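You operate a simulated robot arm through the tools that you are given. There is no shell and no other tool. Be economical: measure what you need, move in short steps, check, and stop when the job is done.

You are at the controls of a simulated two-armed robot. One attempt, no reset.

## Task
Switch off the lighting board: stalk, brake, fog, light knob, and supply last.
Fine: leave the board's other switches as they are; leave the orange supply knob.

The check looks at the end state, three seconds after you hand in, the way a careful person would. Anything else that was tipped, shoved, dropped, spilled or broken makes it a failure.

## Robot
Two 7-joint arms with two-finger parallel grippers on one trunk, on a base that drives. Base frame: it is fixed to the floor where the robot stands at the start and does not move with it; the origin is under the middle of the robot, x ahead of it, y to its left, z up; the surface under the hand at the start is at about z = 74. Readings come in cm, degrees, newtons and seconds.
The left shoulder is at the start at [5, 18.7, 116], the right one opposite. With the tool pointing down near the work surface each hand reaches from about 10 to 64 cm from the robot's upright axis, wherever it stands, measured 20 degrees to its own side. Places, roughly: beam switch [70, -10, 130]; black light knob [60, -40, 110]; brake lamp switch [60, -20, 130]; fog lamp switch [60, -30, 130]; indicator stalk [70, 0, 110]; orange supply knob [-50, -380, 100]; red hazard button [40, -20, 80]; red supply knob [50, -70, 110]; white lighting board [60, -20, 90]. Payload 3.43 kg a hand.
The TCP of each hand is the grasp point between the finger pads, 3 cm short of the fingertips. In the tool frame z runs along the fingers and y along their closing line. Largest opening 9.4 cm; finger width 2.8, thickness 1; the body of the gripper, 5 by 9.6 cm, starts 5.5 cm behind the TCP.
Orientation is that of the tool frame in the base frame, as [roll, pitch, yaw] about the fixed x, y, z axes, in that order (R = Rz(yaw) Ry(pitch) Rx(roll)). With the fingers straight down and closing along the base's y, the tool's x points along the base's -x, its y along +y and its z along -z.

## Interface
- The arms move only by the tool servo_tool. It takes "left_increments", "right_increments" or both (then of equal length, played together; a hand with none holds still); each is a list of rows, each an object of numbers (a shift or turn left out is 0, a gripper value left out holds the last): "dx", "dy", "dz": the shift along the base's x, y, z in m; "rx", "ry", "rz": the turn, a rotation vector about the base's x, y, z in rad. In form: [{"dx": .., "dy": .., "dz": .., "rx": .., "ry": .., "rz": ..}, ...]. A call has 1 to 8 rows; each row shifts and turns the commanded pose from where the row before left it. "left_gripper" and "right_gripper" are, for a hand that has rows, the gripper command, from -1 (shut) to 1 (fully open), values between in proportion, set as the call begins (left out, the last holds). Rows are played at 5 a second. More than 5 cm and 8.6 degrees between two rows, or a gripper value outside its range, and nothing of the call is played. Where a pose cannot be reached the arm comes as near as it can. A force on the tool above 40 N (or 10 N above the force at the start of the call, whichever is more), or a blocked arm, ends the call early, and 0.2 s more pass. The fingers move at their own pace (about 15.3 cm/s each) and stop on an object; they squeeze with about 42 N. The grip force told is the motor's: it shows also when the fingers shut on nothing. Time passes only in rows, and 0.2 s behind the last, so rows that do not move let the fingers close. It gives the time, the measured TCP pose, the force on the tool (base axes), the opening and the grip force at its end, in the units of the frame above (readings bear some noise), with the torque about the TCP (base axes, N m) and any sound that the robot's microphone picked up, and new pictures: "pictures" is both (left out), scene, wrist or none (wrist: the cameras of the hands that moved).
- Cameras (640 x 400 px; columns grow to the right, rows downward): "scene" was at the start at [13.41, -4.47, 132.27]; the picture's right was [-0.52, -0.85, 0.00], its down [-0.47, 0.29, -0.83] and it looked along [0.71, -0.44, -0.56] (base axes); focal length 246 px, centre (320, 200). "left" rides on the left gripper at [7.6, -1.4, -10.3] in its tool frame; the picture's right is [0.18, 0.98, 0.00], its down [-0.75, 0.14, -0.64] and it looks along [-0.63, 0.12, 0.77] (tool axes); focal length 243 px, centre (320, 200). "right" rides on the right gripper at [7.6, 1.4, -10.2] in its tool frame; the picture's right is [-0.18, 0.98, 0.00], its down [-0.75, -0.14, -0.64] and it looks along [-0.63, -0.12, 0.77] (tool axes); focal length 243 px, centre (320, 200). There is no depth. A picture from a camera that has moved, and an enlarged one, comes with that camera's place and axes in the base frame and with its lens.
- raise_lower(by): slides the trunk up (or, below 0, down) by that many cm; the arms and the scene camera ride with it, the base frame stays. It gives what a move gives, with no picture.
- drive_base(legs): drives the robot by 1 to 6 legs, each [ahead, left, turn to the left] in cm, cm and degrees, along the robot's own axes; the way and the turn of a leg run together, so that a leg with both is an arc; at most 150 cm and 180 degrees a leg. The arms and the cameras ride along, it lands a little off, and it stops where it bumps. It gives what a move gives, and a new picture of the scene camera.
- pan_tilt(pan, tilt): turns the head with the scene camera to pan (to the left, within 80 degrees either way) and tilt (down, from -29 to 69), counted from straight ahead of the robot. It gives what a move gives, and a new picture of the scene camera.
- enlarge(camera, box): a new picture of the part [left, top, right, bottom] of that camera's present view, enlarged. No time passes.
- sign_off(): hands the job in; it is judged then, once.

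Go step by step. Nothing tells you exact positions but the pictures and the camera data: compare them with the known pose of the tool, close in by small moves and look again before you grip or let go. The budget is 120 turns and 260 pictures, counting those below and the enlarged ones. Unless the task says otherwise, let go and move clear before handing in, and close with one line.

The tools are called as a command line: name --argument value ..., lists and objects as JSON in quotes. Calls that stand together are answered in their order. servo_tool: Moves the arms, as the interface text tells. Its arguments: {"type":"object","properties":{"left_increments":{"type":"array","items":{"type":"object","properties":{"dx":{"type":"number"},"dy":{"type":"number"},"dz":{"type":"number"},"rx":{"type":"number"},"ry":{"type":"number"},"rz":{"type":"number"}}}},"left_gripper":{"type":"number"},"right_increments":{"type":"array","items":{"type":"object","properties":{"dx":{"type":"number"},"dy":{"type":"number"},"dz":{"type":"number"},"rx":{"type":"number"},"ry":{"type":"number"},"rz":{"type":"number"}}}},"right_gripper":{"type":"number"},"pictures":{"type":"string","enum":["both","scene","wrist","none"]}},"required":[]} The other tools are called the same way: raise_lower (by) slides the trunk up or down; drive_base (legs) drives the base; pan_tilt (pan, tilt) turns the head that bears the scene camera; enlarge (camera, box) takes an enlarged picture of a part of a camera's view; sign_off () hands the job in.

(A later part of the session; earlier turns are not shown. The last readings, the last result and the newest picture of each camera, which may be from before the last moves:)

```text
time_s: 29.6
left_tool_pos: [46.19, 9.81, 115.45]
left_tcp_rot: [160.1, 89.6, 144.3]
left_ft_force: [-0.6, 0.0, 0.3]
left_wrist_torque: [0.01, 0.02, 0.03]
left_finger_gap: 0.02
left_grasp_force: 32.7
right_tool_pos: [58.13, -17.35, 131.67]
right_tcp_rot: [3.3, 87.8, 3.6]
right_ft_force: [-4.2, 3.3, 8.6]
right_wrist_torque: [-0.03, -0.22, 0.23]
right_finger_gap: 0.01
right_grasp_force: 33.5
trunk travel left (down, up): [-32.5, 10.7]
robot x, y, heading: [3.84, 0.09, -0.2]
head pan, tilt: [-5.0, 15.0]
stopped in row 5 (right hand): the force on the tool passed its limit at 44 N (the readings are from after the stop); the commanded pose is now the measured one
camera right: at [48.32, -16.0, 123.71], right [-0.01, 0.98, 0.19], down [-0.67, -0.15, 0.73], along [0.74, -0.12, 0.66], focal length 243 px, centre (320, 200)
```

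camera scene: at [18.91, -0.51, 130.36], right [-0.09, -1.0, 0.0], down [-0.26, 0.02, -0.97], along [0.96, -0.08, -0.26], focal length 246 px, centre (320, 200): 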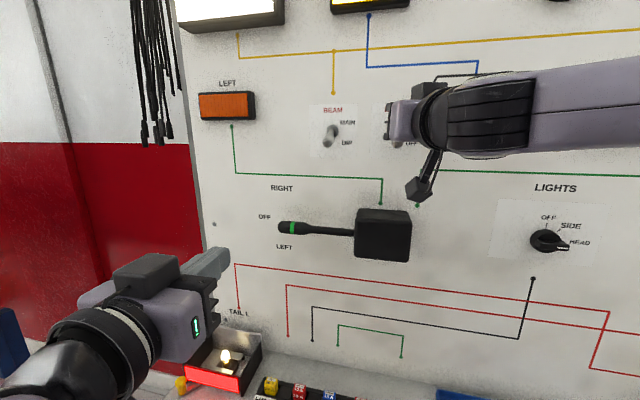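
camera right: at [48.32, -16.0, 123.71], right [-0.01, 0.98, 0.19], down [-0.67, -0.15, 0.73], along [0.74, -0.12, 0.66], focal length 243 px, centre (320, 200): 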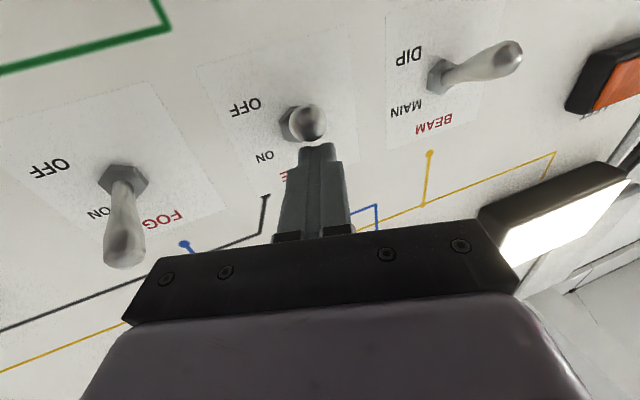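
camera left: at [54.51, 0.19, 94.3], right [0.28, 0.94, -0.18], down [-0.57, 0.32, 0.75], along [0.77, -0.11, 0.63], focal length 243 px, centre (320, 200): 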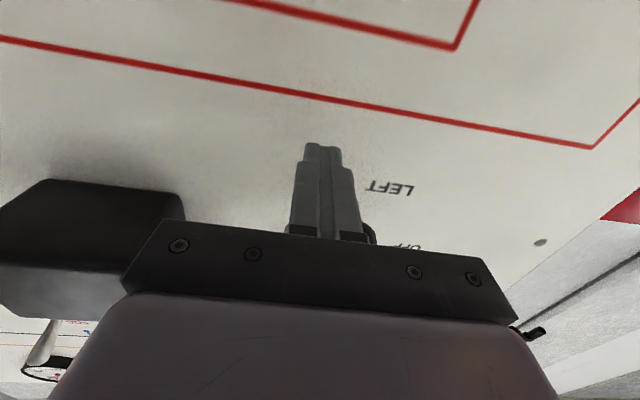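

The brake lever's ball now seems to match the beam lever's down position. I'll lift, back off and check.

servo_tool --right_increments '[{"dz": 0.02}, {"dz": 0.03}, {"dx": -0.03, "dz": 0.02}, {"dx": -0.03}]' --pictures "wrist"

pan_tilt --pan -25 --tilt 10

```text
time_s: 30.6
left_tool_pos: [46.04, 9.95, 115.33]
left_tcp_rot: [160.7, 89.7, 144.9]
left_ft_force: [-0.7, -0.2, 0.2]
left_wrist_torque: [0.0, 0.01, 0.04]
left_finger_gap: 0.03
left_grasp_force: 33.1
right_tool_pos: [52.27, -17.5, 138.34]
right_tcp_rot: [4.7, 88.4, 4.8]
right_ft_force: [-0.7, -0.9, -0.4]
right_wrist_torque: [0.01, -0.03, -0.01]
right_finger_gap: 0.0
right_grasp_force: 33.2
trunk travel left (down, up): [-32.5, 10.7]
robot x, y, heading: [3.55, -0.2, 0.0]
head pan, tilt: [-5.0, 15.0]
camera right: at [42.36, -16.16, 130.45], right [-0.01, 0.98, 0.19], down [-0.66, -0.14, 0.73], along [0.75, -0.12, 0.65], focal length 243 px, centre (320, 200)
```

right: 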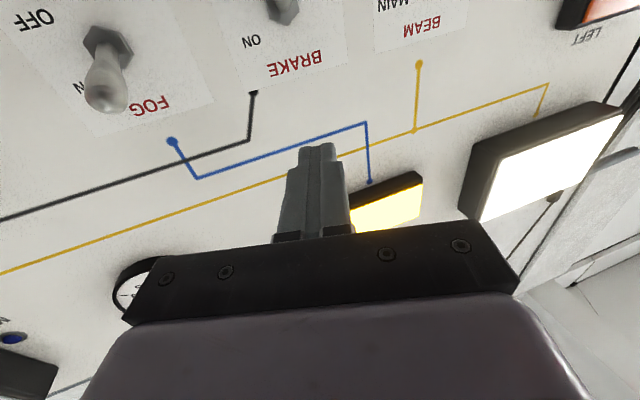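

```text
time_s: 31.4
left_tool_pos: [46.15, 9.93, 115.31]
left_tcp_rot: [163.8, 89.6, 147.9]
left_ft_force: [-0.7, 0.4, 0.7]
left_wrist_torque: [0.01, 0.01, 0.0]
left_finger_gap: 0.0
left_grasp_force: 32.8
right_tool_pos: [52.32, -17.53, 138.36]
right_tcp_rot: [5.0, 88.3, 5.0]
right_ft_force: [0.4, 0.2, -1.2]
right_wrist_torque: [0.0, 0.0, -0.02]
right_finger_gap: 0.0
right_grasp_force: 33.2
trunk travel left (down, up): [-32.5, 10.7]
robot x, y, heading: [3.86, -0.05, 0.1]
head pan, tilt: [-25.0, 10.0]
camera scene: at [18.15, -3.73, 131.08], right [-0.42, -0.91, 0.0], down [-0.16, 0.07, -0.98], along [0.89, -0.42, -0.17], focal length 246 px, centre (320, 200)
```

scene: 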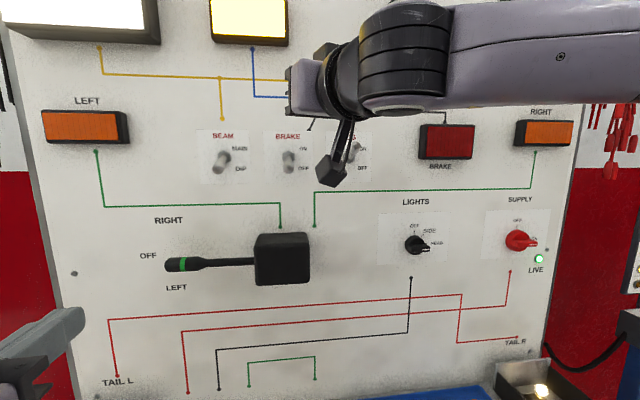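

The brake lamp is out and the toggle is down. Next is the fog toggle, so I'll shift right above it.

servo_tool --right_increments '[{"dy": -0.04}, {"dy": -0.04}, {"dy": -0.034, "rz": -0.1}, {"rz": -0.1}]' --pictures "wrist"

```text
time_s: 32.4
left_tool_pos: [46.23, 10.01, 115.32]
left_tcp_rot: [168.4, 89.6, 152.6]
left_ft_force: [0.0, -0.1, 0.3]
left_wrist_torque: [0.01, 0.0, -0.03]
left_finger_gap: 0.0
left_grasp_force: 33.5
right_tool_pos: [52.37, -28.93, 138.42]
right_tcp_rot: [3.0, 88.3, -8.6]
right_ft_force: [-0.2, -0.6, -0.3]
right_wrist_torque: [-0.04, -0.01, -0.02]
right_finger_gap: 0.0
right_grasp_force: 33.4
trunk travel left (down, up): [-32.5, 10.7]
robot x, y, heading: [3.99, 0.25, 0.3]
head pan, tilt: [-25.0, 10.0]
camera right: at [42.98, -25.61, 130.52], right [0.19, 0.96, 0.19], down [-0.68, -0.01, 0.73], along [0.71, -0.27, 0.65], focal length 243 px, centre (320, 200)
```

right: 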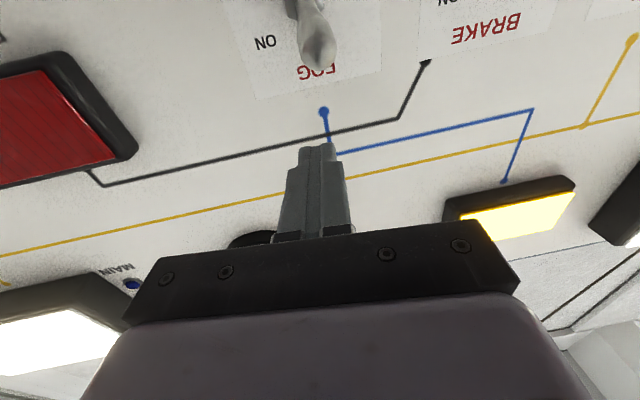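

I'm aligned with the fog lever. I'll go in above it, push down partway, back off 1.2 cm, and press the rest of the way.

servo_tool --right_increments '[{"dx": 0.039, "dy": -0.003}, {"dz": -0.02}, {"dz": -0.015}, {"dz": -0.014}, {"dz": -0.01}, {"dz": 0.006}, {"dx": -0.012, "dy": 0.003}, {"dz": -0.014}]' --pictures "wrist"

```text
time_s: 34.2
left_tool_pos: [46.24, 9.88, 115.31]
left_tcp_rot: [162.1, 89.6, 146.3]
left_ft_force: [0.0, -0.1, 0.4]
left_wrist_torque: [-0.01, -0.04, 0.01]
left_finger_gap: 0.01
left_grasp_force: 33.1
right_tool_pos: [55.05, -28.92, 131.99]
right_tcp_rot: [4.4, 88.1, -7.0]
right_ft_force: [3.9, -0.2, 5.9]
right_wrist_torque: [-0.04, -0.39, -0.04]
right_finger_gap: 0.0
right_grasp_force: 32.5
trunk travel left (down, up): [-32.5, 10.7]
robot x, y, heading: [3.78, -0.05, 0.0]
head pan, tilt: [-25.0, 10.0]
camera right: at [45.58, -25.54, 123.97], right [0.19, 0.96, 0.19], down [-0.68, -0.01, 0.73], along [0.71, -0.27, 0.66], focal length 243 px, centre (320, 200)
```

right: 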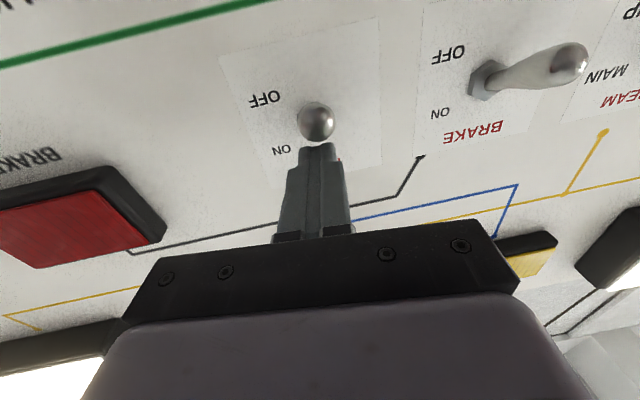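

The fog lamp seems dimmed. One more small press, then I'll lift away and look.

servo_tool --right_increments '[{"dz": -0.008}, {"dz": 0.02}, {"dz": 0.045}, {"dx": -0.035}, {"dx": -0.04}]' --pictures "none"

pan_tilt --pan -30 --tilt 5

```text
time_s: 35.4
left_tool_pos: [46.23, 9.86, 115.28]
left_tcp_rot: [159.6, 89.5, 143.7]
left_ft_force: [0.3, 0.4, 0.3]
left_wrist_torque: [0.02, -0.02, -0.02]
left_finger_gap: 0.01
left_grasp_force: 33.0
right_tool_pos: [47.61, -28.99, 137.24]
right_tcp_rot: [3.2, 88.4, -8.2]
right_ft_force: [0.4, 1.2, 0.4]
right_wrist_torque: [-0.04, 0.0, 0.02]
right_finger_gap: 0.0
right_grasp_force: 32.8
trunk travel left (down, up): [-32.5, 10.7]
robot x, y, heading: [3.77, -0.29, -0.2]
head pan, tilt: [-25.0, 10.0]
```

```text
time_s: 36.0
left_tool_pos: [46.12, 9.88, 115.34]
left_tcp_rot: [163.5, 89.7, 147.8]
left_ft_force: [0.2, 0.2, 0.2]
left_wrist_torque: [0.0, 0.04, -0.01]
left_finger_gap: 0.02
left_grasp_force: 33.1
right_tool_pos: [47.75, -28.99, 137.24]
right_tcp_rot: [4.7, 88.4, -6.6]
right_ft_force: [0.0, -0.5, 0.3]
right_wrist_torque: [0.0, -0.01, 0.0]
right_finger_gap: 0.01
right_grasp_force: 32.5
trunk travel left (down, up): [-32.5, 10.7]
robot x, y, heading: [3.9, 0.03, 0.1]
head pan, tilt: [-30.0, 5.0]
camera scene: at [17.67, -4.4, 131.89], right [-0.5, -0.87, 0.0], down [-0.08, 0.04, -1.0], along [0.86, -0.5, -0.09], focal length 246 px, centre (320, 200)
```

scene: 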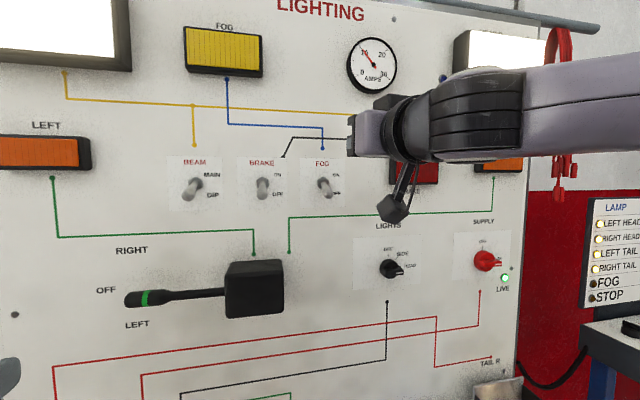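

Brake and fog are both off. Next is the light knob, so I'll look closely at both knobs.

enlarge --camera "scene" --box '[350, 220, 430, 300]'

enlarge --camera "scene" --box '[445, 220, 525, 300]'

```text
5.00 times, centred on (390, 260) of scene
camera zoom: at [17.67, -4.4, 131.89], right [-0.5, -0.87, 0.0], down [-0.08, 0.04, -1.0], along [0.86, -0.5, -0.09], focal length 1233 px, centre (-30, -100)
```

zoom: 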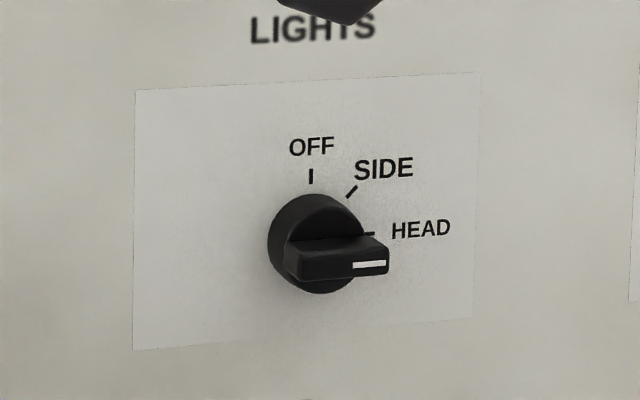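

```text
5.00 times, centred on (485, 260) of scene
camera zoom: at [17.67, -4.4, 131.89], right [-0.5, -0.87, 0.0], down [-0.08, 0.04, -1.0], along [0.86, -0.5, -0.09], focal length 1233 px, centre (-505, -100)
```

zoom: 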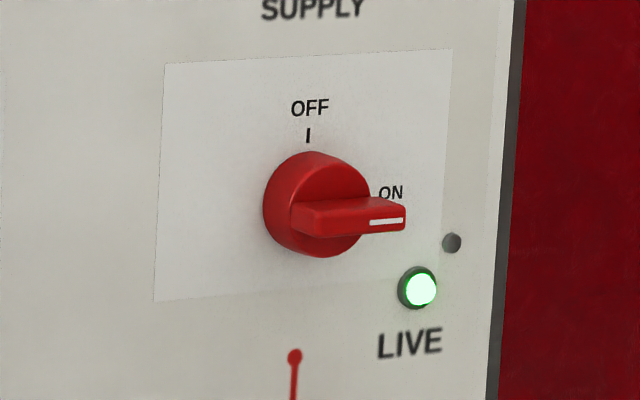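

The light knob axis is at about [55, -43.2, 112.5] at its face, with the bar horizontal at HEAD. It needs a quarter turn counter-clockwise. I'll go to a standoff in front of it and start rolling the hand so the fingers close vertically.

servo_tool --right_increments '[{"dx": -0.007, "dy": -0.0174, "dz": -0.041, "rz": -0.02}, {"dx": -0.007, "dy": -0.0174, "dz": -0.041, "rz": -0.02}, {"dx": -0.007, "dy": -0.0174, "dz": -0.041, "rz": -0.02}, {"dx": -0.007, "dy": -0.0174, "dz": -0.041, "rz": -0.02}, {"dx": -0.007, "dy": -0.0174, "dz": -0.041, "rz": -0.02}, {"dx": -0.007, "dy": -0.0174, "dz": -0.041, "rz": -0.02}]' --right_gripper 0.1 --pictures "none"

servo_tool --right_increments '[{"rx": 0.1354, "ry": -0.0454}, {"rx": 0.1354, "ry": -0.0454}, {"rx": 0.1354, "ry": -0.0454}, {"rx": 0.1354, "ry": -0.0454}, {"rx": 0.1354, "ry": -0.0454}, {"rx": 0.1354, "ry": -0.0454}]' --pictures "both"

```text
time_s: 37.4
left_tool_pos: [46.31, 9.94, 115.22]
left_tcp_rot: [166.2, 89.6, 150.6]
left_ft_force: [0.1, -0.2, -0.2]
left_wrist_torque: [0.01, -0.03, 0.01]
left_finger_gap: 0.03
left_grasp_force: 32.5
right_tool_pos: [46.74, -38.51, 117.54]
right_tcp_rot: [-3.1, 88.6, -20.5]
right_ft_force: [-0.3, 0.0, -0.4]
right_wrist_torque: [-0.01, -0.04, -0.01]
right_finger_gap: 5.16
right_grasp_force: 0.0
right hand out of reach, approached as far as the arm can: row 4, 5, 6
trunk travel left (down, up): [-32.5, 10.7]
robot x, y, heading: [3.92, -0.1, -0.1]
head pan, tilt: [-30.0, 5.0]
```

```text
time_s: 38.8
left_tool_pos: [46.18, 9.98, 115.19]
left_tcp_rot: [165.3, 89.6, 149.5]
left_ft_force: [0.5, 0.6, 0.2]
left_wrist_torque: [-0.01, 0.02, 0.01]
left_finger_gap: 0.0
left_grasp_force: 32.8
right_tool_pos: [46.58, -38.49, 117.74]
right_tcp_rot: [88.6, 40.5, 69.4]
right_ft_force: [0.3, 0.1, 0.3]
right_wrist_torque: [0.05, 0.01, 0.02]
right_finger_gap: 5.18
right_grasp_force: 0.2
trunk travel left (down, up): [-32.5, 10.7]
robot x, y, heading: [3.43, -0.13, -0.3]
head pan, tilt: [-30.0, 5.0]
camera scene: at [17.64, -4.35, 131.89], right [-0.5, -0.87, 0.0], down [-0.08, 0.04, -1.0], along [0.86, -0.5, -0.09], focal length 246 px, centre (320, 200)
camera right: at [39.37, -28.77, 113.62], right [0.15, 0.48, 0.87], down [-0.83, -0.41, 0.37], along [0.53, -0.78, 0.34], focal length 243 px, centre (320, 200)
```

scene: 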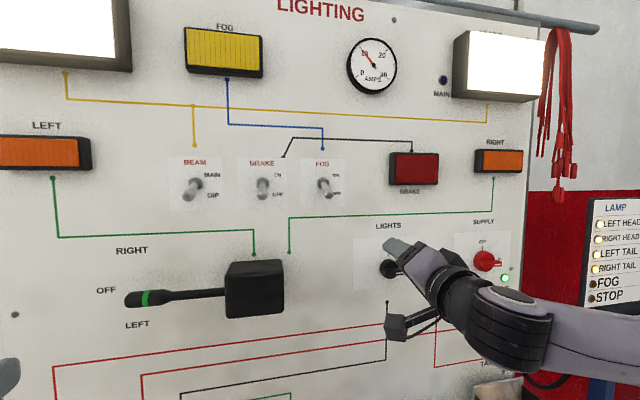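
right: 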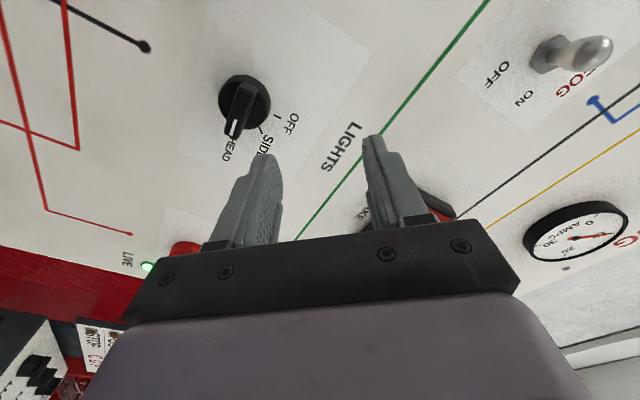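

The knob location is confirmed at [55, -43.2, 112.2]. I'll finish the roll and go to the height of the knob.

servo_tool --right_increments '[{"rx": 0.1354, "ry": -0.0454, "dz": -0.01}, {"rx": 0.1354, "ry": -0.0454, "dz": -0.01}, {"rx": 0.1354, "ry": -0.0454, "dz": -0.01}, {"rx": 0.1354, "ry": -0.0454, "dz": -0.01}, {"rx": 0.1354, "ry": -0.0454, "dz": -0.014}]' --pictures "both"

```text
time_s: 40.0
left_tool_pos: [46.26, 9.97, 115.4]
left_tcp_rot: [163.6, 89.6, 147.8]
left_ft_force: [0.8, 0.3, 0.8]
left_wrist_torque: [0.01, -0.02, 0.01]
left_finger_gap: 0.0
left_grasp_force: 32.4
right_tool_pos: [46.75, -38.79, 116.89]
right_tcp_rot: [90.1, -0.2, 69.8]
right_ft_force: [0.0, 0.1, 0.3]
right_wrist_torque: [0.02, 0.0, 0.0]
right_finger_gap: 5.19
right_grasp_force: 0.0
right hand out of reach, approached as far as the arm can: row 1, 2, 3, 4, 5
trunk travel left (down, up): [-32.5, 10.7]
robot x, y, heading: [3.53, 0.03, -0.2]
head pan, tilt: [-30.0, 5.0]
camera scene: at [17.67, -4.4, 131.89], right [-0.5, -0.87, 0.0], down [-0.08, 0.04, -1.0], along [0.86, -0.5, -0.09], focal length 246 px, centre (320, 200)
camera right: at [39.8, -28.1, 118.33], right [-0.06, -0.18, 0.98], down [-0.86, -0.49, -0.14], along [0.5, -0.86, -0.12], focal length 243 px, centre (320, 200)
```

scene: 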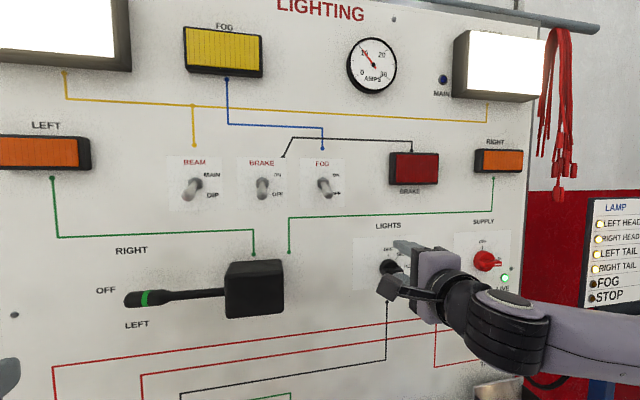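
right: 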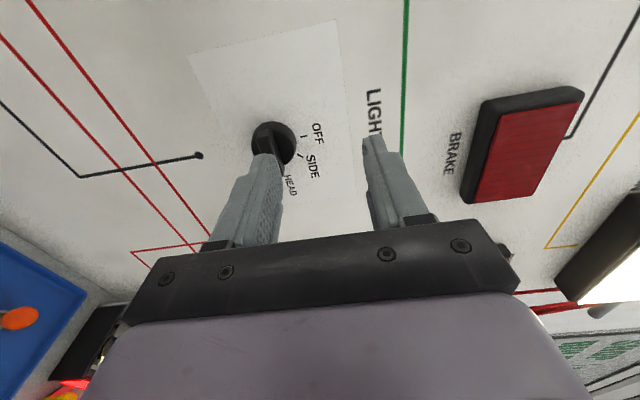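

The orientation is right but the height is limited, so I'll lower the trunk 6 cm.

raise_lower --by -6

servo_tool --right_increments '[{"dz": 0.005}, {"dz": 0.005}]' --pictures "wrist"

```text
time_s: 41.0
left_tool_pos: [46.24, 9.99, 109.3]
left_tcp_rot: [163.1, 89.6, 147.3]
left_ft_force: [-1.0, -0.3, -0.1]
left_wrist_torque: [0.01, 0.0, -0.04]
left_finger_gap: 0.0
left_grasp_force: 32.6
right_tool_pos: [46.71, -38.85, 110.78]
right_tcp_rot: [90.1, -0.2, 69.8]
right_ft_force: [-0.2, 0.8, 0.1]
right_wrist_torque: [-0.04, 0.01, -0.03]
right_finger_gap: 5.18
right_grasp_force: 0.0
trunk travel left (down, up): [-26.5, 16.7]
robot x, y, heading: [3.7, -0.05, -0.4]
head pan, tilt: [-30.0, 5.0]
```

```text
time_s: 41.6
left_tool_pos: [46.32, 9.94, 109.27]
left_tcp_rot: [163.9, 89.6, 147.9]
left_ft_force: [-0.6, -0.4, 0.5]
left_wrist_torque: [0.02, 0.02, -0.01]
left_finger_gap: 0.0
left_grasp_force: 32.7
right_tool_pos: [46.72, -38.62, 111.98]
right_tcp_rot: [90.1, -0.1, 69.8]
right_ft_force: [0.3, -0.4, 0.9]
right_wrist_torque: [0.01, -0.02, -0.01]
right_finger_gap: 5.17
right_grasp_force: 0.0
trunk travel left (down, up): [-26.5, 16.7]
robot x, y, heading: [4.28, 0.31, 0.2]
head pan, tilt: [-30.0, 5.0]
camera right: at [39.81, -28.07, 113.34], right [-0.06, -0.18, 0.98], down [-0.86, -0.49, -0.14], along [0.5, -0.86, -0.12], focal length 243 px, centre (320, 200)
```

right: 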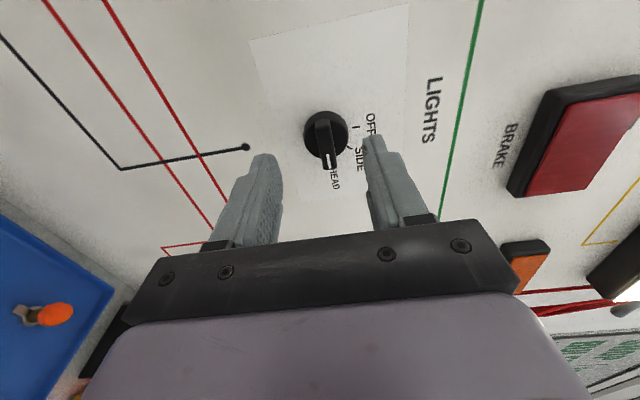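

The knob is between the fingers in height. I'll shift 1.7 cm right and advance 4.5 cm.

servo_tool --right_increments '[{"dx": -0.0054, "dy": -0.016, "rz": 0.03}, {"dx": 0.022, "dy": -0.007}, {"dx": 0.021, "dy": -0.007}]' --pictures "both"

enlarge --camera "scene" --box '[340, 160, 500, 260]'

```text
time_s: 42.4
left_tool_pos: [46.27, 9.83, 109.38]
left_tcp_rot: [164.6, 89.5, 148.7]
left_ft_force: [0.6, -0.1, 0.1]
left_wrist_torque: [-0.02, -0.01, 0.01]
left_finger_gap: 0.02
left_grasp_force: 33.5
right_tool_pos: [50.62, -41.85, 111.61]
right_tcp_rot: [90.1, -0.3, 71.7]
right_ft_force: [0.3, -1.8, -0.3]
right_wrist_torque: [0.04, 0.02, 0.0]
right_finger_gap: 5.16
right_grasp_force: 0.1
trunk travel left (down, up): [-26.5, 16.7]
robot x, y, heading: [3.71, 0.05, 0.1]
head pan, tilt: [-30.0, 5.0]
camera scene: at [17.69, -4.4, 125.89], right [-0.5, -0.87, 0.0], down [-0.08, 0.04, -1.0], along [0.86, -0.5, -0.09], focal length 246 px, centre (320, 200)
camera right: at [43.31, -31.37, 113.12], right [-0.06, -0.18, 0.98], down [-0.85, -0.51, -0.14], along [0.53, -0.84, -0.12], focal length 243 px, centre (320, 200)
```

scene: 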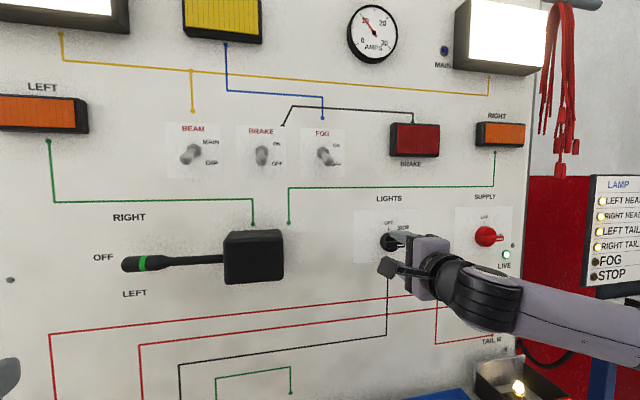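
right: 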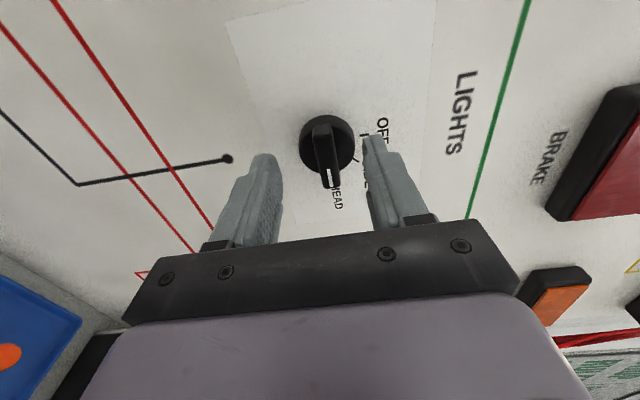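

```text
4.00 times, centred on (420, 210) of scene
camera zoom: at [17.69, -4.4, 125.89], right [-0.5, -0.87, 0.0], down [-0.08, 0.04, -1.0], along [0.86, -0.5, -0.09], focal length 986 px, centre (-80, 160)
```

zoom: 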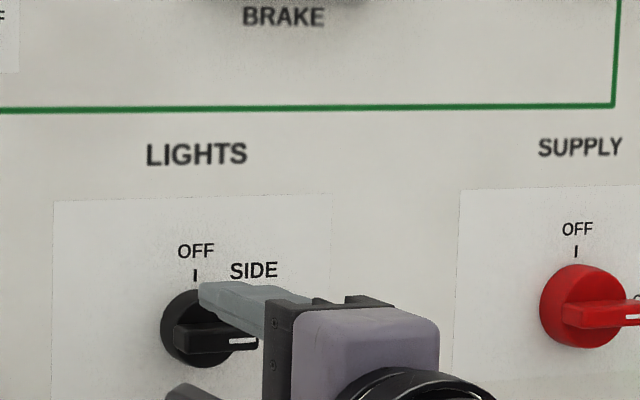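

Nearly there. The disc face is about 1.6 cm beyond the fingertips, so I'll advance 1.2 cm, raise 0.5 cm and close on the bar.

servo_tool --right_increments '[{"dx": 0.012, "dy": -0.002, "dz": 0.005}]' --pictures "none"

servo_tool --right_increments '[{}, {}, {}]' --right_gripper -1 --pictures "both"

```text
time_s: 42.8
left_tool_pos: [46.28, 9.96, 109.42]
left_tcp_rot: [164.1, 89.6, 148.2]
left_ft_force: [0.4, 0.0, 0.5]
left_wrist_torque: [-0.01, 0.01, 0.0]
left_finger_gap: 0.0
left_grasp_force: 33.3
right_tool_pos: [51.78, -41.74, 112.29]
right_tcp_rot: [90.1, -0.2, 71.6]
right_ft_force: [-0.2, 0.8, -0.7]
right_wrist_torque: [-0.02, -0.02, 0.0]
right_finger_gap: 5.16
right_grasp_force: 0.2
trunk travel left (down, up): [-26.5, 16.7]
robot x, y, heading: [4.03, -0.08, -0.1]
head pan, tilt: [-30.0, 5.0]
```

```text
time_s: 43.6
left_tool_pos: [46.26, 10.01, 109.38]
left_tcp_rot: [162.2, 89.7, 146.4]
left_ft_force: [0.2, -0.3, -0.2]
left_wrist_torque: [-0.02, 0.01, -0.03]
left_finger_gap: 0.0
left_grasp_force: 33.1
right_tool_pos: [51.64, -42.01, 112.01]
right_tcp_rot: [90.3, -0.2, 71.6]
right_ft_force: [-5.3, 3.3, -9.4]
right_wrist_torque: [0.04, 0.19, -0.46]
right_finger_gap: 1.26
right_grasp_force: 45.4
trunk travel left (down, up): [-26.5, 16.7]
robot x, y, heading: [3.99, -0.21, 0.3]
head pan, tilt: [-30.0, 5.0]
camera scene: at [17.68, -4.42, 125.88], right [-0.5, -0.87, 0.0], down [-0.08, 0.04, -1.0], along [0.86, -0.5, -0.09], focal length 246 px, centre (320, 200)
camera right: at [44.52, -31.51, 113.52], right [-0.05, -0.18, 0.98], down [-0.85, -0.51, -0.14], along [0.53, -0.84, -0.12], focal length 243 px, centre (320, 200)
```

scene: 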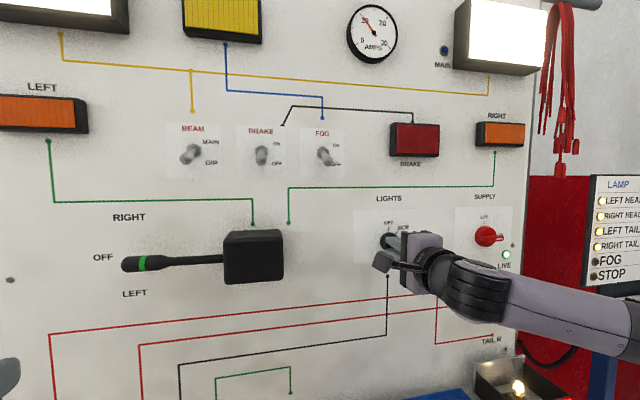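
right: 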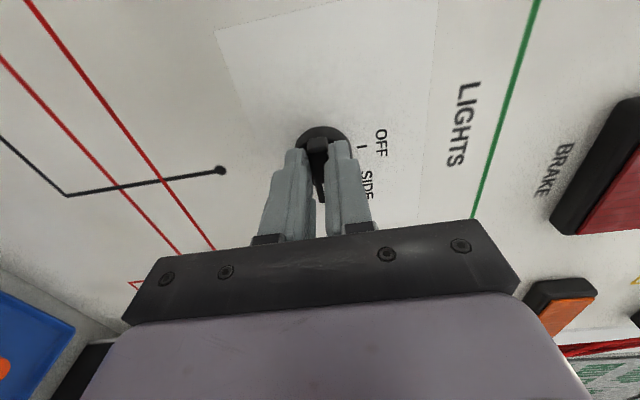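

The bar is gripped (1.26 cm). I'll turn it counter-clockwise about the board normal.

servo_tool --right_increments '[{"rx": -0.1354, "ry": 0.0454, "dz": -0.002}, {"rx": -0.1354, "ry": 0.0454}, {"rx": -0.1354, "ry": 0.0454}, {"rx": -0.1354, "ry": 0.0454}, {"rx": -0.1354, "ry": 0.0454}, {"rx": -0.1354, "ry": 0.0454}]' --pictures "wrist"

```text
time_s: 45.1
left_tool_pos: [46.27, 9.79, 109.33]
left_tcp_rot: [158.6, 89.6, 142.7]
left_ft_force: [-0.1, 0.4, 0.4]
left_wrist_torque: [0.0, 0.0, 0.0]
left_finger_gap: 0.0
left_grasp_force: 32.9
right_tool_pos: [51.71, -42.21, 111.31]
right_tcp_rot: [92.3, 48.7, 72.7]
right_ft_force: [-3.2, -3.8, -6.3]
right_wrist_torque: [0.02, -0.09, -0.16]
right_finger_gap: 1.32
right_grasp_force: 45.2
trunk travel left (down, up): [-26.5, 16.7]
robot x, y, heading: [4.22, -0.2, -0.0]
head pan, tilt: [-30.0, 5.0]
stopped in row 6 (right hand): the force on the tool passed its limit at 41 N (the readings are from after the stop); the commanded pose is now the measured one
camera right: at [43.94, -33.14, 106.8], right [0.22, 0.58, 0.79], down [-0.79, -0.36, 0.49], along [0.57, -0.73, 0.38], focal length 243 px, centre (320, 200)
```

right: 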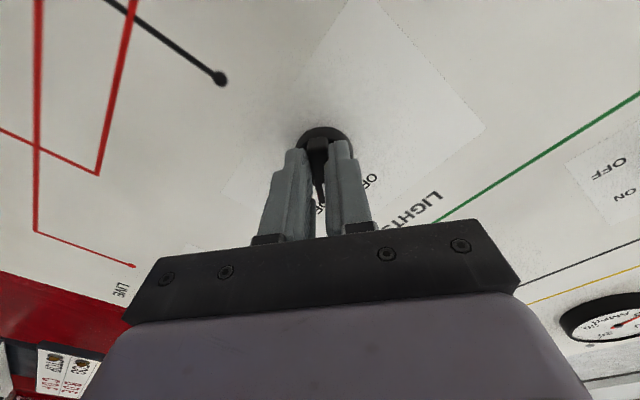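

It's at SIDE now and the force limit stopped it. I'll continue with smaller steps, compensating for the axis offset.

servo_tool --right_increments '[{"rx": -0.1138, "ry": 0.0382, "dx": -0.0003, "dy": -0.0008, "dz": -0.0005}, {"rx": -0.1138, "ry": 0.0382, "dx": -0.0003, "dy": -0.0008, "dz": -0.0005}, {"rx": -0.1138, "ry": 0.0382, "dx": -0.0003, "dy": -0.0008, "dz": -0.0005}, {"rx": -0.1138, "ry": 0.0382, "dx": -0.0003, "dy": -0.0008, "dz": -0.0005}, {"rx": -0.1138, "ry": 0.0382, "dx": -0.0003, "dy": -0.0008, "dz": -0.0005}, {"rx": -0.1138, "ry": 0.0382, "dx": -0.0003, "dy": -0.0008, "dz": -0.0005}]' --pictures "both"

```text
time_s: 46.5
left_tool_pos: [46.1, 9.59, 109.34]
left_tcp_rot: [145.6, 89.5, 129.7]
left_ft_force: [-0.6, 1.2, 0.7]
left_wrist_torque: [-0.04, 0.02, -0.02]
left_finger_gap: 0.0
left_grasp_force: 32.7
right_tool_pos: [51.44, -42.75, 111.11]
right_tcp_rot: [-179.4, 89.1, 160.7]
right_ft_force: [-13.3, -12.9, -13.8]
right_wrist_torque: [-0.12, -0.77, -0.03]
right_finger_gap: 1.29
right_grasp_force: 44.6
trunk travel left (down, up): [-26.5, 16.7]
robot x, y, heading: [3.72, 0.3, -0.2]
head pan, tilt: [-30.0, 5.0]
camera scene: at [17.58, -4.69, 125.89], right [-0.5, -0.87, 0.0], down [-0.07, 0.05, -1.0], along [0.86, -0.5, -0.09], focal length 246 px, centre (320, 200)
camera right: at [42.29, -38.04, 103.58], right [0.34, 0.92, 0.18], down [-0.64, 0.08, 0.76], along [0.69, -0.37, 0.62], focal length 243 px, centre (320, 200)
```

scene: 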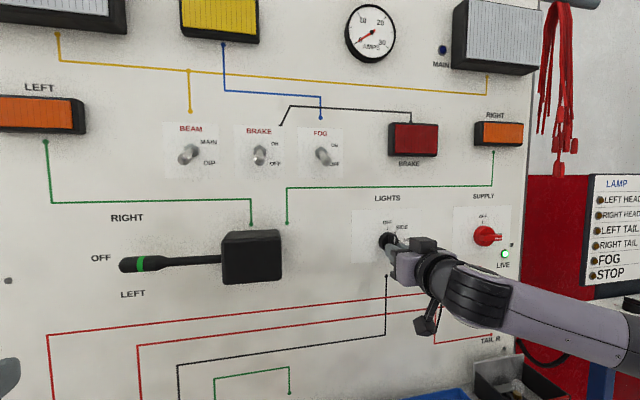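
right: 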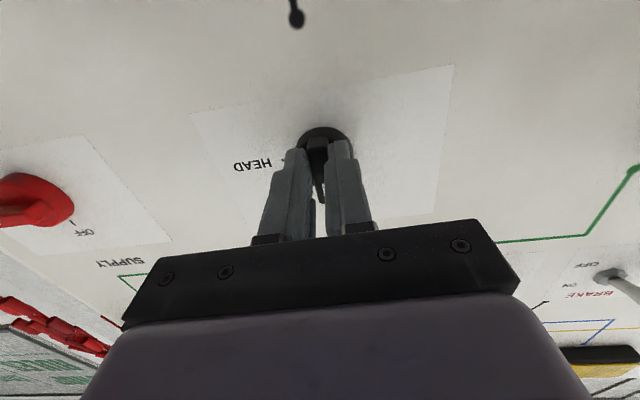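

The head and tail lamps are out and the knob is at OFF. I'll release and back straight out.

servo_tool --right_increments '[{}, {}, {"dx": -0.019, "dy": 0.006}, {"dx": -0.038, "dy": 0.013}, {"dx": -0.038, "dy": 0.013}]' --right_gripper 0.1 --pictures "both"

enlarge --camera "scene" --box '[340, 180, 500, 280]'

```text
time_s: 47.7
left_tool_pos: [46.1, 9.86, 109.32]
left_tcp_rot: [163.0, 89.5, 147.2]
left_ft_force: [-0.1, -0.1, -0.2]
left_wrist_torque: [-0.01, -0.04, -0.01]
left_finger_gap: 0.0
left_grasp_force: 33.0
right_tool_pos: [45.2, -40.98, 112.17]
right_tcp_rot: [-179.1, 89.3, 161.5]
right_ft_force: [0.0, 0.6, 0.6]
right_wrist_torque: [-0.03, -0.01, 0.02]
right_finger_gap: 5.17
right_grasp_force: 0.1
right hand out of reach, approached as far as the arm can: row 5
trunk travel left (down, up): [-26.5, 16.7]
robot x, y, heading: [3.94, -0.2, 0.0]
head pan, tilt: [-30.0, 5.0]
camera scene: at [17.65, -4.42, 125.89], right [-0.5, -0.87, 0.0], down [-0.08, 0.04, -1.0], along [0.86, -0.5, -0.09], focal length 246 px, centre (320, 200)
camera right: at [35.92, -36.15, 104.74], right [0.33, 0.93, 0.18], down [-0.64, 0.08, 0.76], along [0.69, -0.37, 0.62], focal length 243 px, centre (320, 200)
```

scene: 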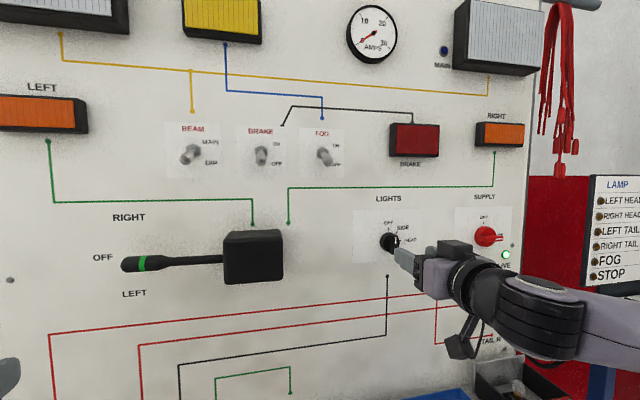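
right: 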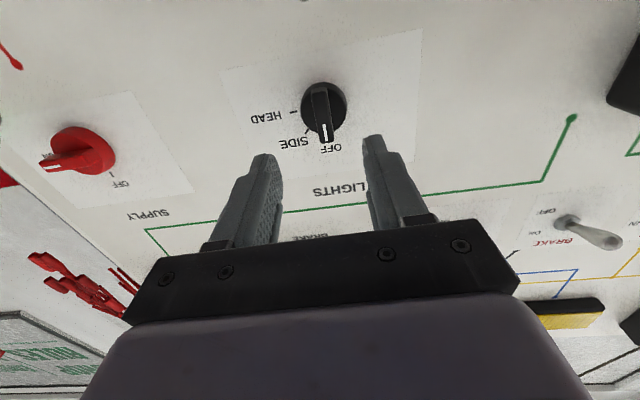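

```text
4.00 times, centred on (420, 230) of scene
camera zoom: at [17.65, -4.42, 125.89], right [-0.5, -0.87, 0.0], down [-0.08, 0.04, -1.0], along [0.86, -0.5, -0.09], focal length 986 px, centre (-80, 80)
```

zoom: 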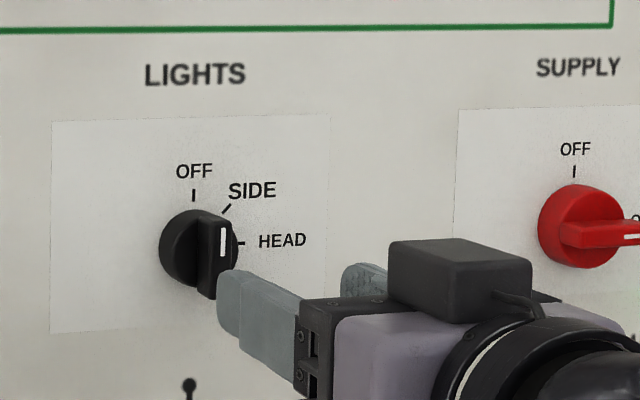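

The light knob is at OFF. The supply knob is at about [47.5, -65.6, 112]. I'll lower the trunk slightly, then move right while rolling the hand.

raise_lower --by -4

servo_tool --right_increments '[{"rx": 0.1354, "ry": -0.0454, "dx": -0.01, "dy": -0.02, "dz": 0.005}, {"rx": 0.1354, "ry": -0.0454, "dx": -0.01, "dy": -0.03, "dz": 0.005}, {"rx": 0.1354, "ry": -0.0454, "dx": -0.01, "dy": -0.03, "dz": 0.005}, {"rx": 0.1354, "ry": -0.0454, "dx": -0.01, "dy": -0.03, "dz": 0.005}, {"rx": 0.1354, "ry": -0.0454, "dx": -0.01, "dy": -0.03, "dz": 0.005}, {"rx": 0.1354, "ry": -0.0454, "dx": -0.01, "dy": -0.03, "dz": 0.005}]' --pictures "none"

servo_tool --right_increments '[{"rx": 0.1354, "ry": -0.0454, "dy": -0.02}, {"rx": 0.1354, "ry": -0.0454, "dy": -0.02}, {"rx": 0.1354, "ry": -0.0454}, {"rx": 0.1354, "ry": -0.0454}, {"rx": 0.1354, "ry": -0.0454}]' --pictures "both"

```text
time_s: 48.5
left_tool_pos: [46.1, 9.95, 105.25]
left_tcp_rot: [162.8, 89.7, 147.0]
left_ft_force: [0.1, 0.2, 1.3]
left_wrist_torque: [0.03, 0.01, 0.04]
left_finger_gap: 0.01
left_grasp_force: 33.0
right_tool_pos: [45.22, -40.96, 108.22]
right_tcp_rot: [-178.5, 89.2, 161.9]
right_ft_force: [-0.3, -0.2, -0.5]
right_wrist_torque: [-0.02, -0.01, 0.0]
right_finger_gap: 5.19
right_grasp_force: 0.1
trunk travel left (down, up): [-22.5, 20.7]
robot x, y, heading: [3.87, 0.17, -0.1]
head pan, tilt: [-30.0, 5.0]
```

```text
time_s: 49.9
left_tool_pos: [46.17, 9.84, 105.25]
left_tcp_rot: [162.2, 89.6, 146.5]
left_ft_force: [-0.4, 0.6, -0.5]
left_wrist_torque: [0.01, 0.01, -0.04]
left_finger_gap: 0.02
left_grasp_force: 33.3
right_tool_pos: [39.13, -57.91, 111.15]
right_tcp_rot: [91.7, 40.7, 72.7]
right_ft_force: [-0.3, 0.0, -0.1]
right_wrist_torque: [-0.02, 0.01, 0.01]
right_finger_gap: 5.17
right_grasp_force: 0.2
trunk travel left (down, up): [-22.5, 20.7]
robot x, y, heading: [4.03, -0.06, -0.2]
head pan, tilt: [-30.0, 5.0]
```

```text
time_s: 51.1
left_tool_pos: [46.16, 9.93, 105.34]
left_tcp_rot: [163.0, 89.7, 147.2]
left_ft_force: [-0.9, 0.5, 0.6]
left_wrist_torque: [0.0, -0.02, -0.02]
left_finger_gap: 0.0
left_grasp_force: 33.8
right_tool_pos: [39.14, -61.92, 111.22]
right_tcp_rot: [90.9, -0.2, 72.3]
right_ft_force: [0.6, -0.3, -0.2]
right_wrist_torque: [0.0, -0.03, 0.01]
right_finger_gap: 5.17
right_grasp_force: 0.1
trunk travel left (down, up): [-22.5, 20.7]
robot x, y, heading: [3.95, 0.25, -0.2]
head pan, tilt: [-30.0, 5.0]
camera scene: at [17.65, -4.42, 121.89], right [-0.5, -0.87, 0.0], down [-0.08, 0.04, -1.0], along [0.86, -0.5, -0.09], focal length 246 px, centre (320, 200)
camera right: at [31.85, -51.58, 112.81], right [-0.04, -0.18, 0.98], down [-0.84, -0.52, -0.13], along [0.54, -0.83, -0.13], focal length 243 px, centre (320, 200)
```

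scene: 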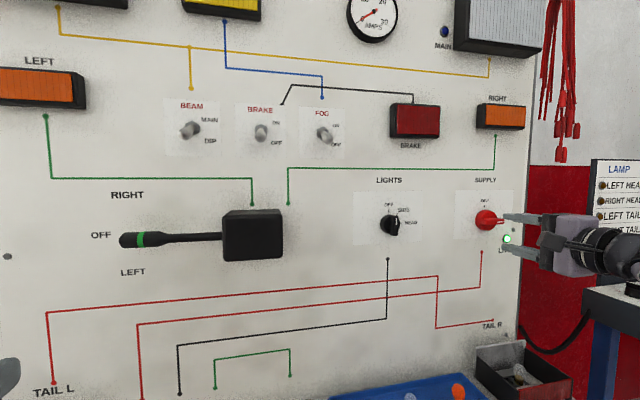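
right: 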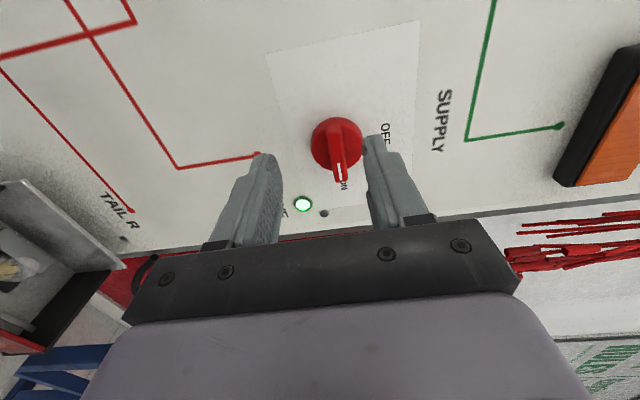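

The supply knob axis is refined to about [47.2, -66.4, 112.1]. I'll align and advance 4.3 cm.

servo_tool --right_increments '[{"dx": -0.007, "dy": -0.021, "dz": 0.009}, {"dx": 0.02, "dy": -0.007}, {"dx": 0.021, "dy": -0.007}]' --pictures "both"

enlarge --camera "scene" --box '[440, 170, 560, 270]'

```text
time_s: 51.9
left_tool_pos: [46.3, 9.9, 105.14]
left_tcp_rot: [163.5, 89.6, 147.7]
left_ft_force: [0.1, -1.0, -0.2]
left_wrist_torque: [0.01, 0.0, -0.02]
left_finger_gap: 0.01
left_grasp_force: 33.3
right_tool_pos: [42.62, -65.43, 112.16]
right_tcp_rot: [91.0, 0.0, 72.3]
right_ft_force: [0.8, 0.4, 0.6]
right_wrist_torque: [0.01, 0.03, 0.01]
right_finger_gap: 5.15
right_grasp_force: 0.1
trunk travel left (down, up): [-22.5, 20.7]
robot x, y, heading: [3.72, -0.05, 0.2]
head pan, tilt: [-30.0, 5.0]
camera scene: at [17.68, -4.43, 121.89], right [-0.5, -0.87, 0.0], down [-0.08, 0.04, -1.0], along [0.86, -0.5, -0.09], focal length 246 px, centre (320, 200)
camera right: at [35.36, -55.15, 113.75], right [-0.04, -0.18, 0.98], down [-0.84, -0.52, -0.13], along [0.54, -0.83, -0.13], focal length 243 px, centre (320, 200)
```

scene: 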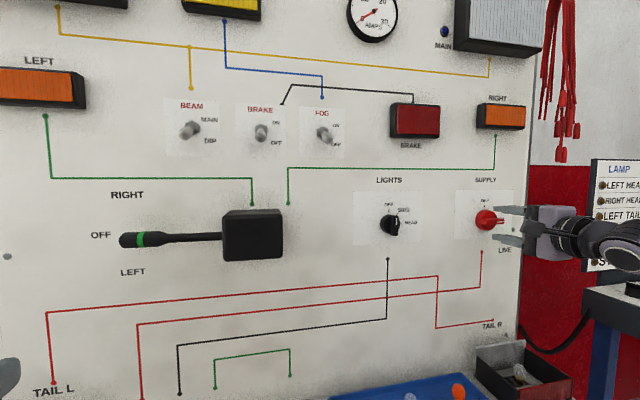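
right: 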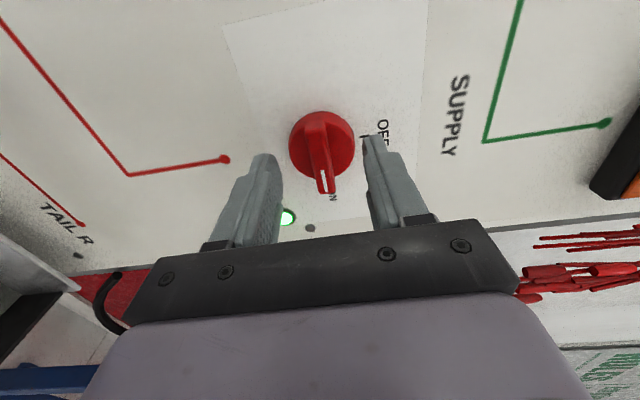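

```text
4.00 times, centred on (500, 220) of scene
camera zoom: at [17.68, -4.43, 121.89], right [-0.5, -0.87, 0.0], down [-0.08, 0.04, -1.0], along [0.86, -0.5, -0.09], focal length 986 px, centre (-400, 120)
```

zoom: 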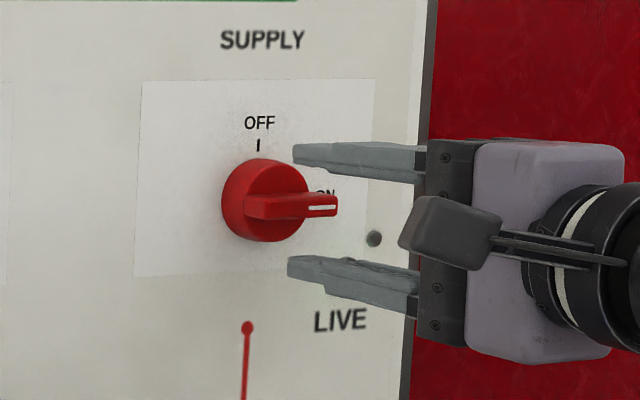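

Aligned. I'll advance 1.2 cm and close on the red bar.

servo_tool --right_increments '[{"dx": 0.0114, "dy": -0.0038, "dz": 0.001}]' --pictures "none"

servo_tool --right_increments '[{}, {}, {}]' --right_gripper -1 --pictures "both"

```text
time_s: 52.3
left_tool_pos: [46.12, 9.81, 105.25]
left_tcp_rot: [162.8, 89.6, 146.9]
left_ft_force: [0.4, 0.3, 0.9]
left_wrist_torque: [-0.01, 0.0, 0.03]
left_finger_gap: 0.01
left_grasp_force: 32.9
right_tool_pos: [43.83, -65.96, 112.35]
right_tcp_rot: [91.0, 0.0, 72.3]
right_ft_force: [0.3, -0.3, -0.3]
right_wrist_torque: [0.01, 0.01, -0.01]
right_finger_gap: 5.17
right_grasp_force: 0.0
trunk travel left (down, up): [-22.5, 20.7]
robot x, y, heading: [4.01, -0.3, -0.1]
head pan, tilt: [-30.0, 5.0]
```

```text
time_s: 53.1
left_tool_pos: [46.21, 9.8, 105.34]
left_tcp_rot: [161.2, 89.7, 145.5]
left_ft_force: [-0.4, 0.8, -0.2]
left_wrist_torque: [0.02, 0.01, -0.01]
left_finger_gap: 0.01
left_grasp_force: 32.8
right_tool_pos: [43.74, -65.79, 111.94]
right_tcp_rot: [91.2, -0.1, 72.3]
right_ft_force: [-5.8, 5.2, -9.1]
right_wrist_torque: [0.0, 0.07, -0.66]
right_finger_gap: 1.31
right_grasp_force: 45.3
trunk travel left (down, up): [-22.5, 20.7]
robot x, y, heading: [3.91, -0.09, -0.0]
head pan, tilt: [-30.0, 5.0]
camera scene: at [17.64, -4.44, 121.88], right [-0.5, -0.87, 0.0], down [-0.08, 0.04, -1.0], along [0.86, -0.5, -0.09], focal length 246 px, centre (320, 200)
camera right: at [36.47, -55.51, 113.7], right [-0.04, -0.18, 0.98], down [-0.84, -0.52, -0.13], along [0.54, -0.83, -0.14], focal length 243 px, centre (320, 200)
```

scene: 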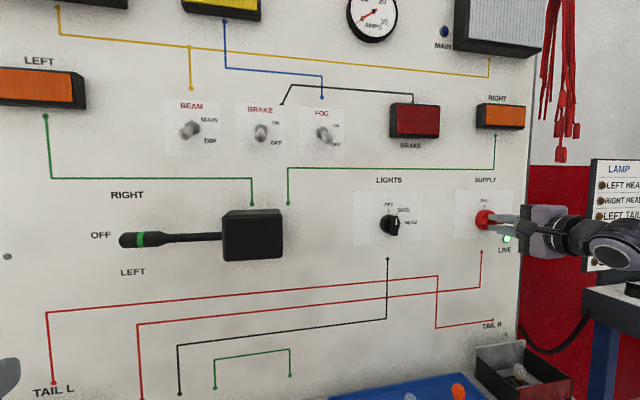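
right: 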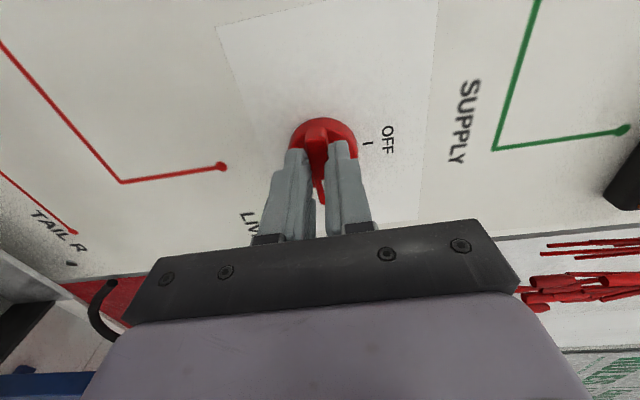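

Gripped. I'll turn counter-clockwise in steps.

servo_tool --right_increments '[{"rx": -0.1354, "ry": 0.0454, "dz": -0.003}, {"rx": -0.1354, "ry": 0.0454}, {"rx": -0.1354, "ry": 0.0454}, {"rx": -0.1354, "ry": 0.0454}, {"rx": -0.1354, "ry": 0.0454}]' --pictures "wrist"

```text
time_s: 54.3
left_tool_pos: [46.25, 9.69, 105.26]
left_tcp_rot: [156.4, 89.5, 140.6]
left_ft_force: [-0.4, -0.4, -0.7]
left_wrist_torque: [-0.04, 0.02, 0.02]
left_finger_gap: 0.0
left_grasp_force: 33.2
right_tool_pos: [43.76, -65.96, 111.49]
right_tcp_rot: [92.4, 40.9, 72.8]
right_ft_force: [-2.3, 0.4, -18.0]
right_wrist_torque: [0.01, -0.4, -0.75]
right_finger_gap: 1.28
right_grasp_force: 44.9
trunk travel left (down, up): [-22.5, 20.7]
robot x, y, heading: [3.77, -0.39, -0.3]
head pan, tilt: [-30.0, 5.0]
camera right: at [36.16, -56.38, 107.91], right [0.19, 0.47, 0.86], down [-0.81, -0.43, 0.41], along [0.56, -0.77, 0.3], focal length 243 px, centre (320, 200)
```

right: 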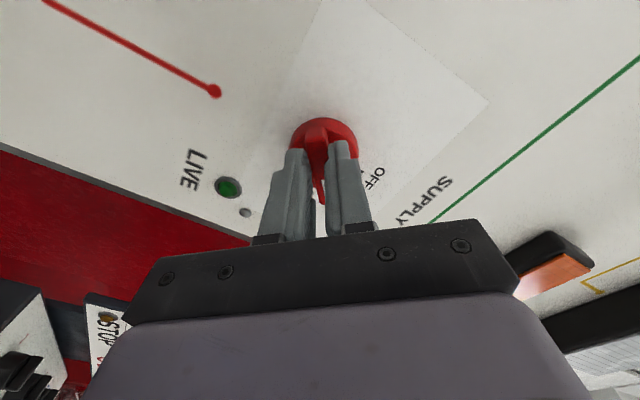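

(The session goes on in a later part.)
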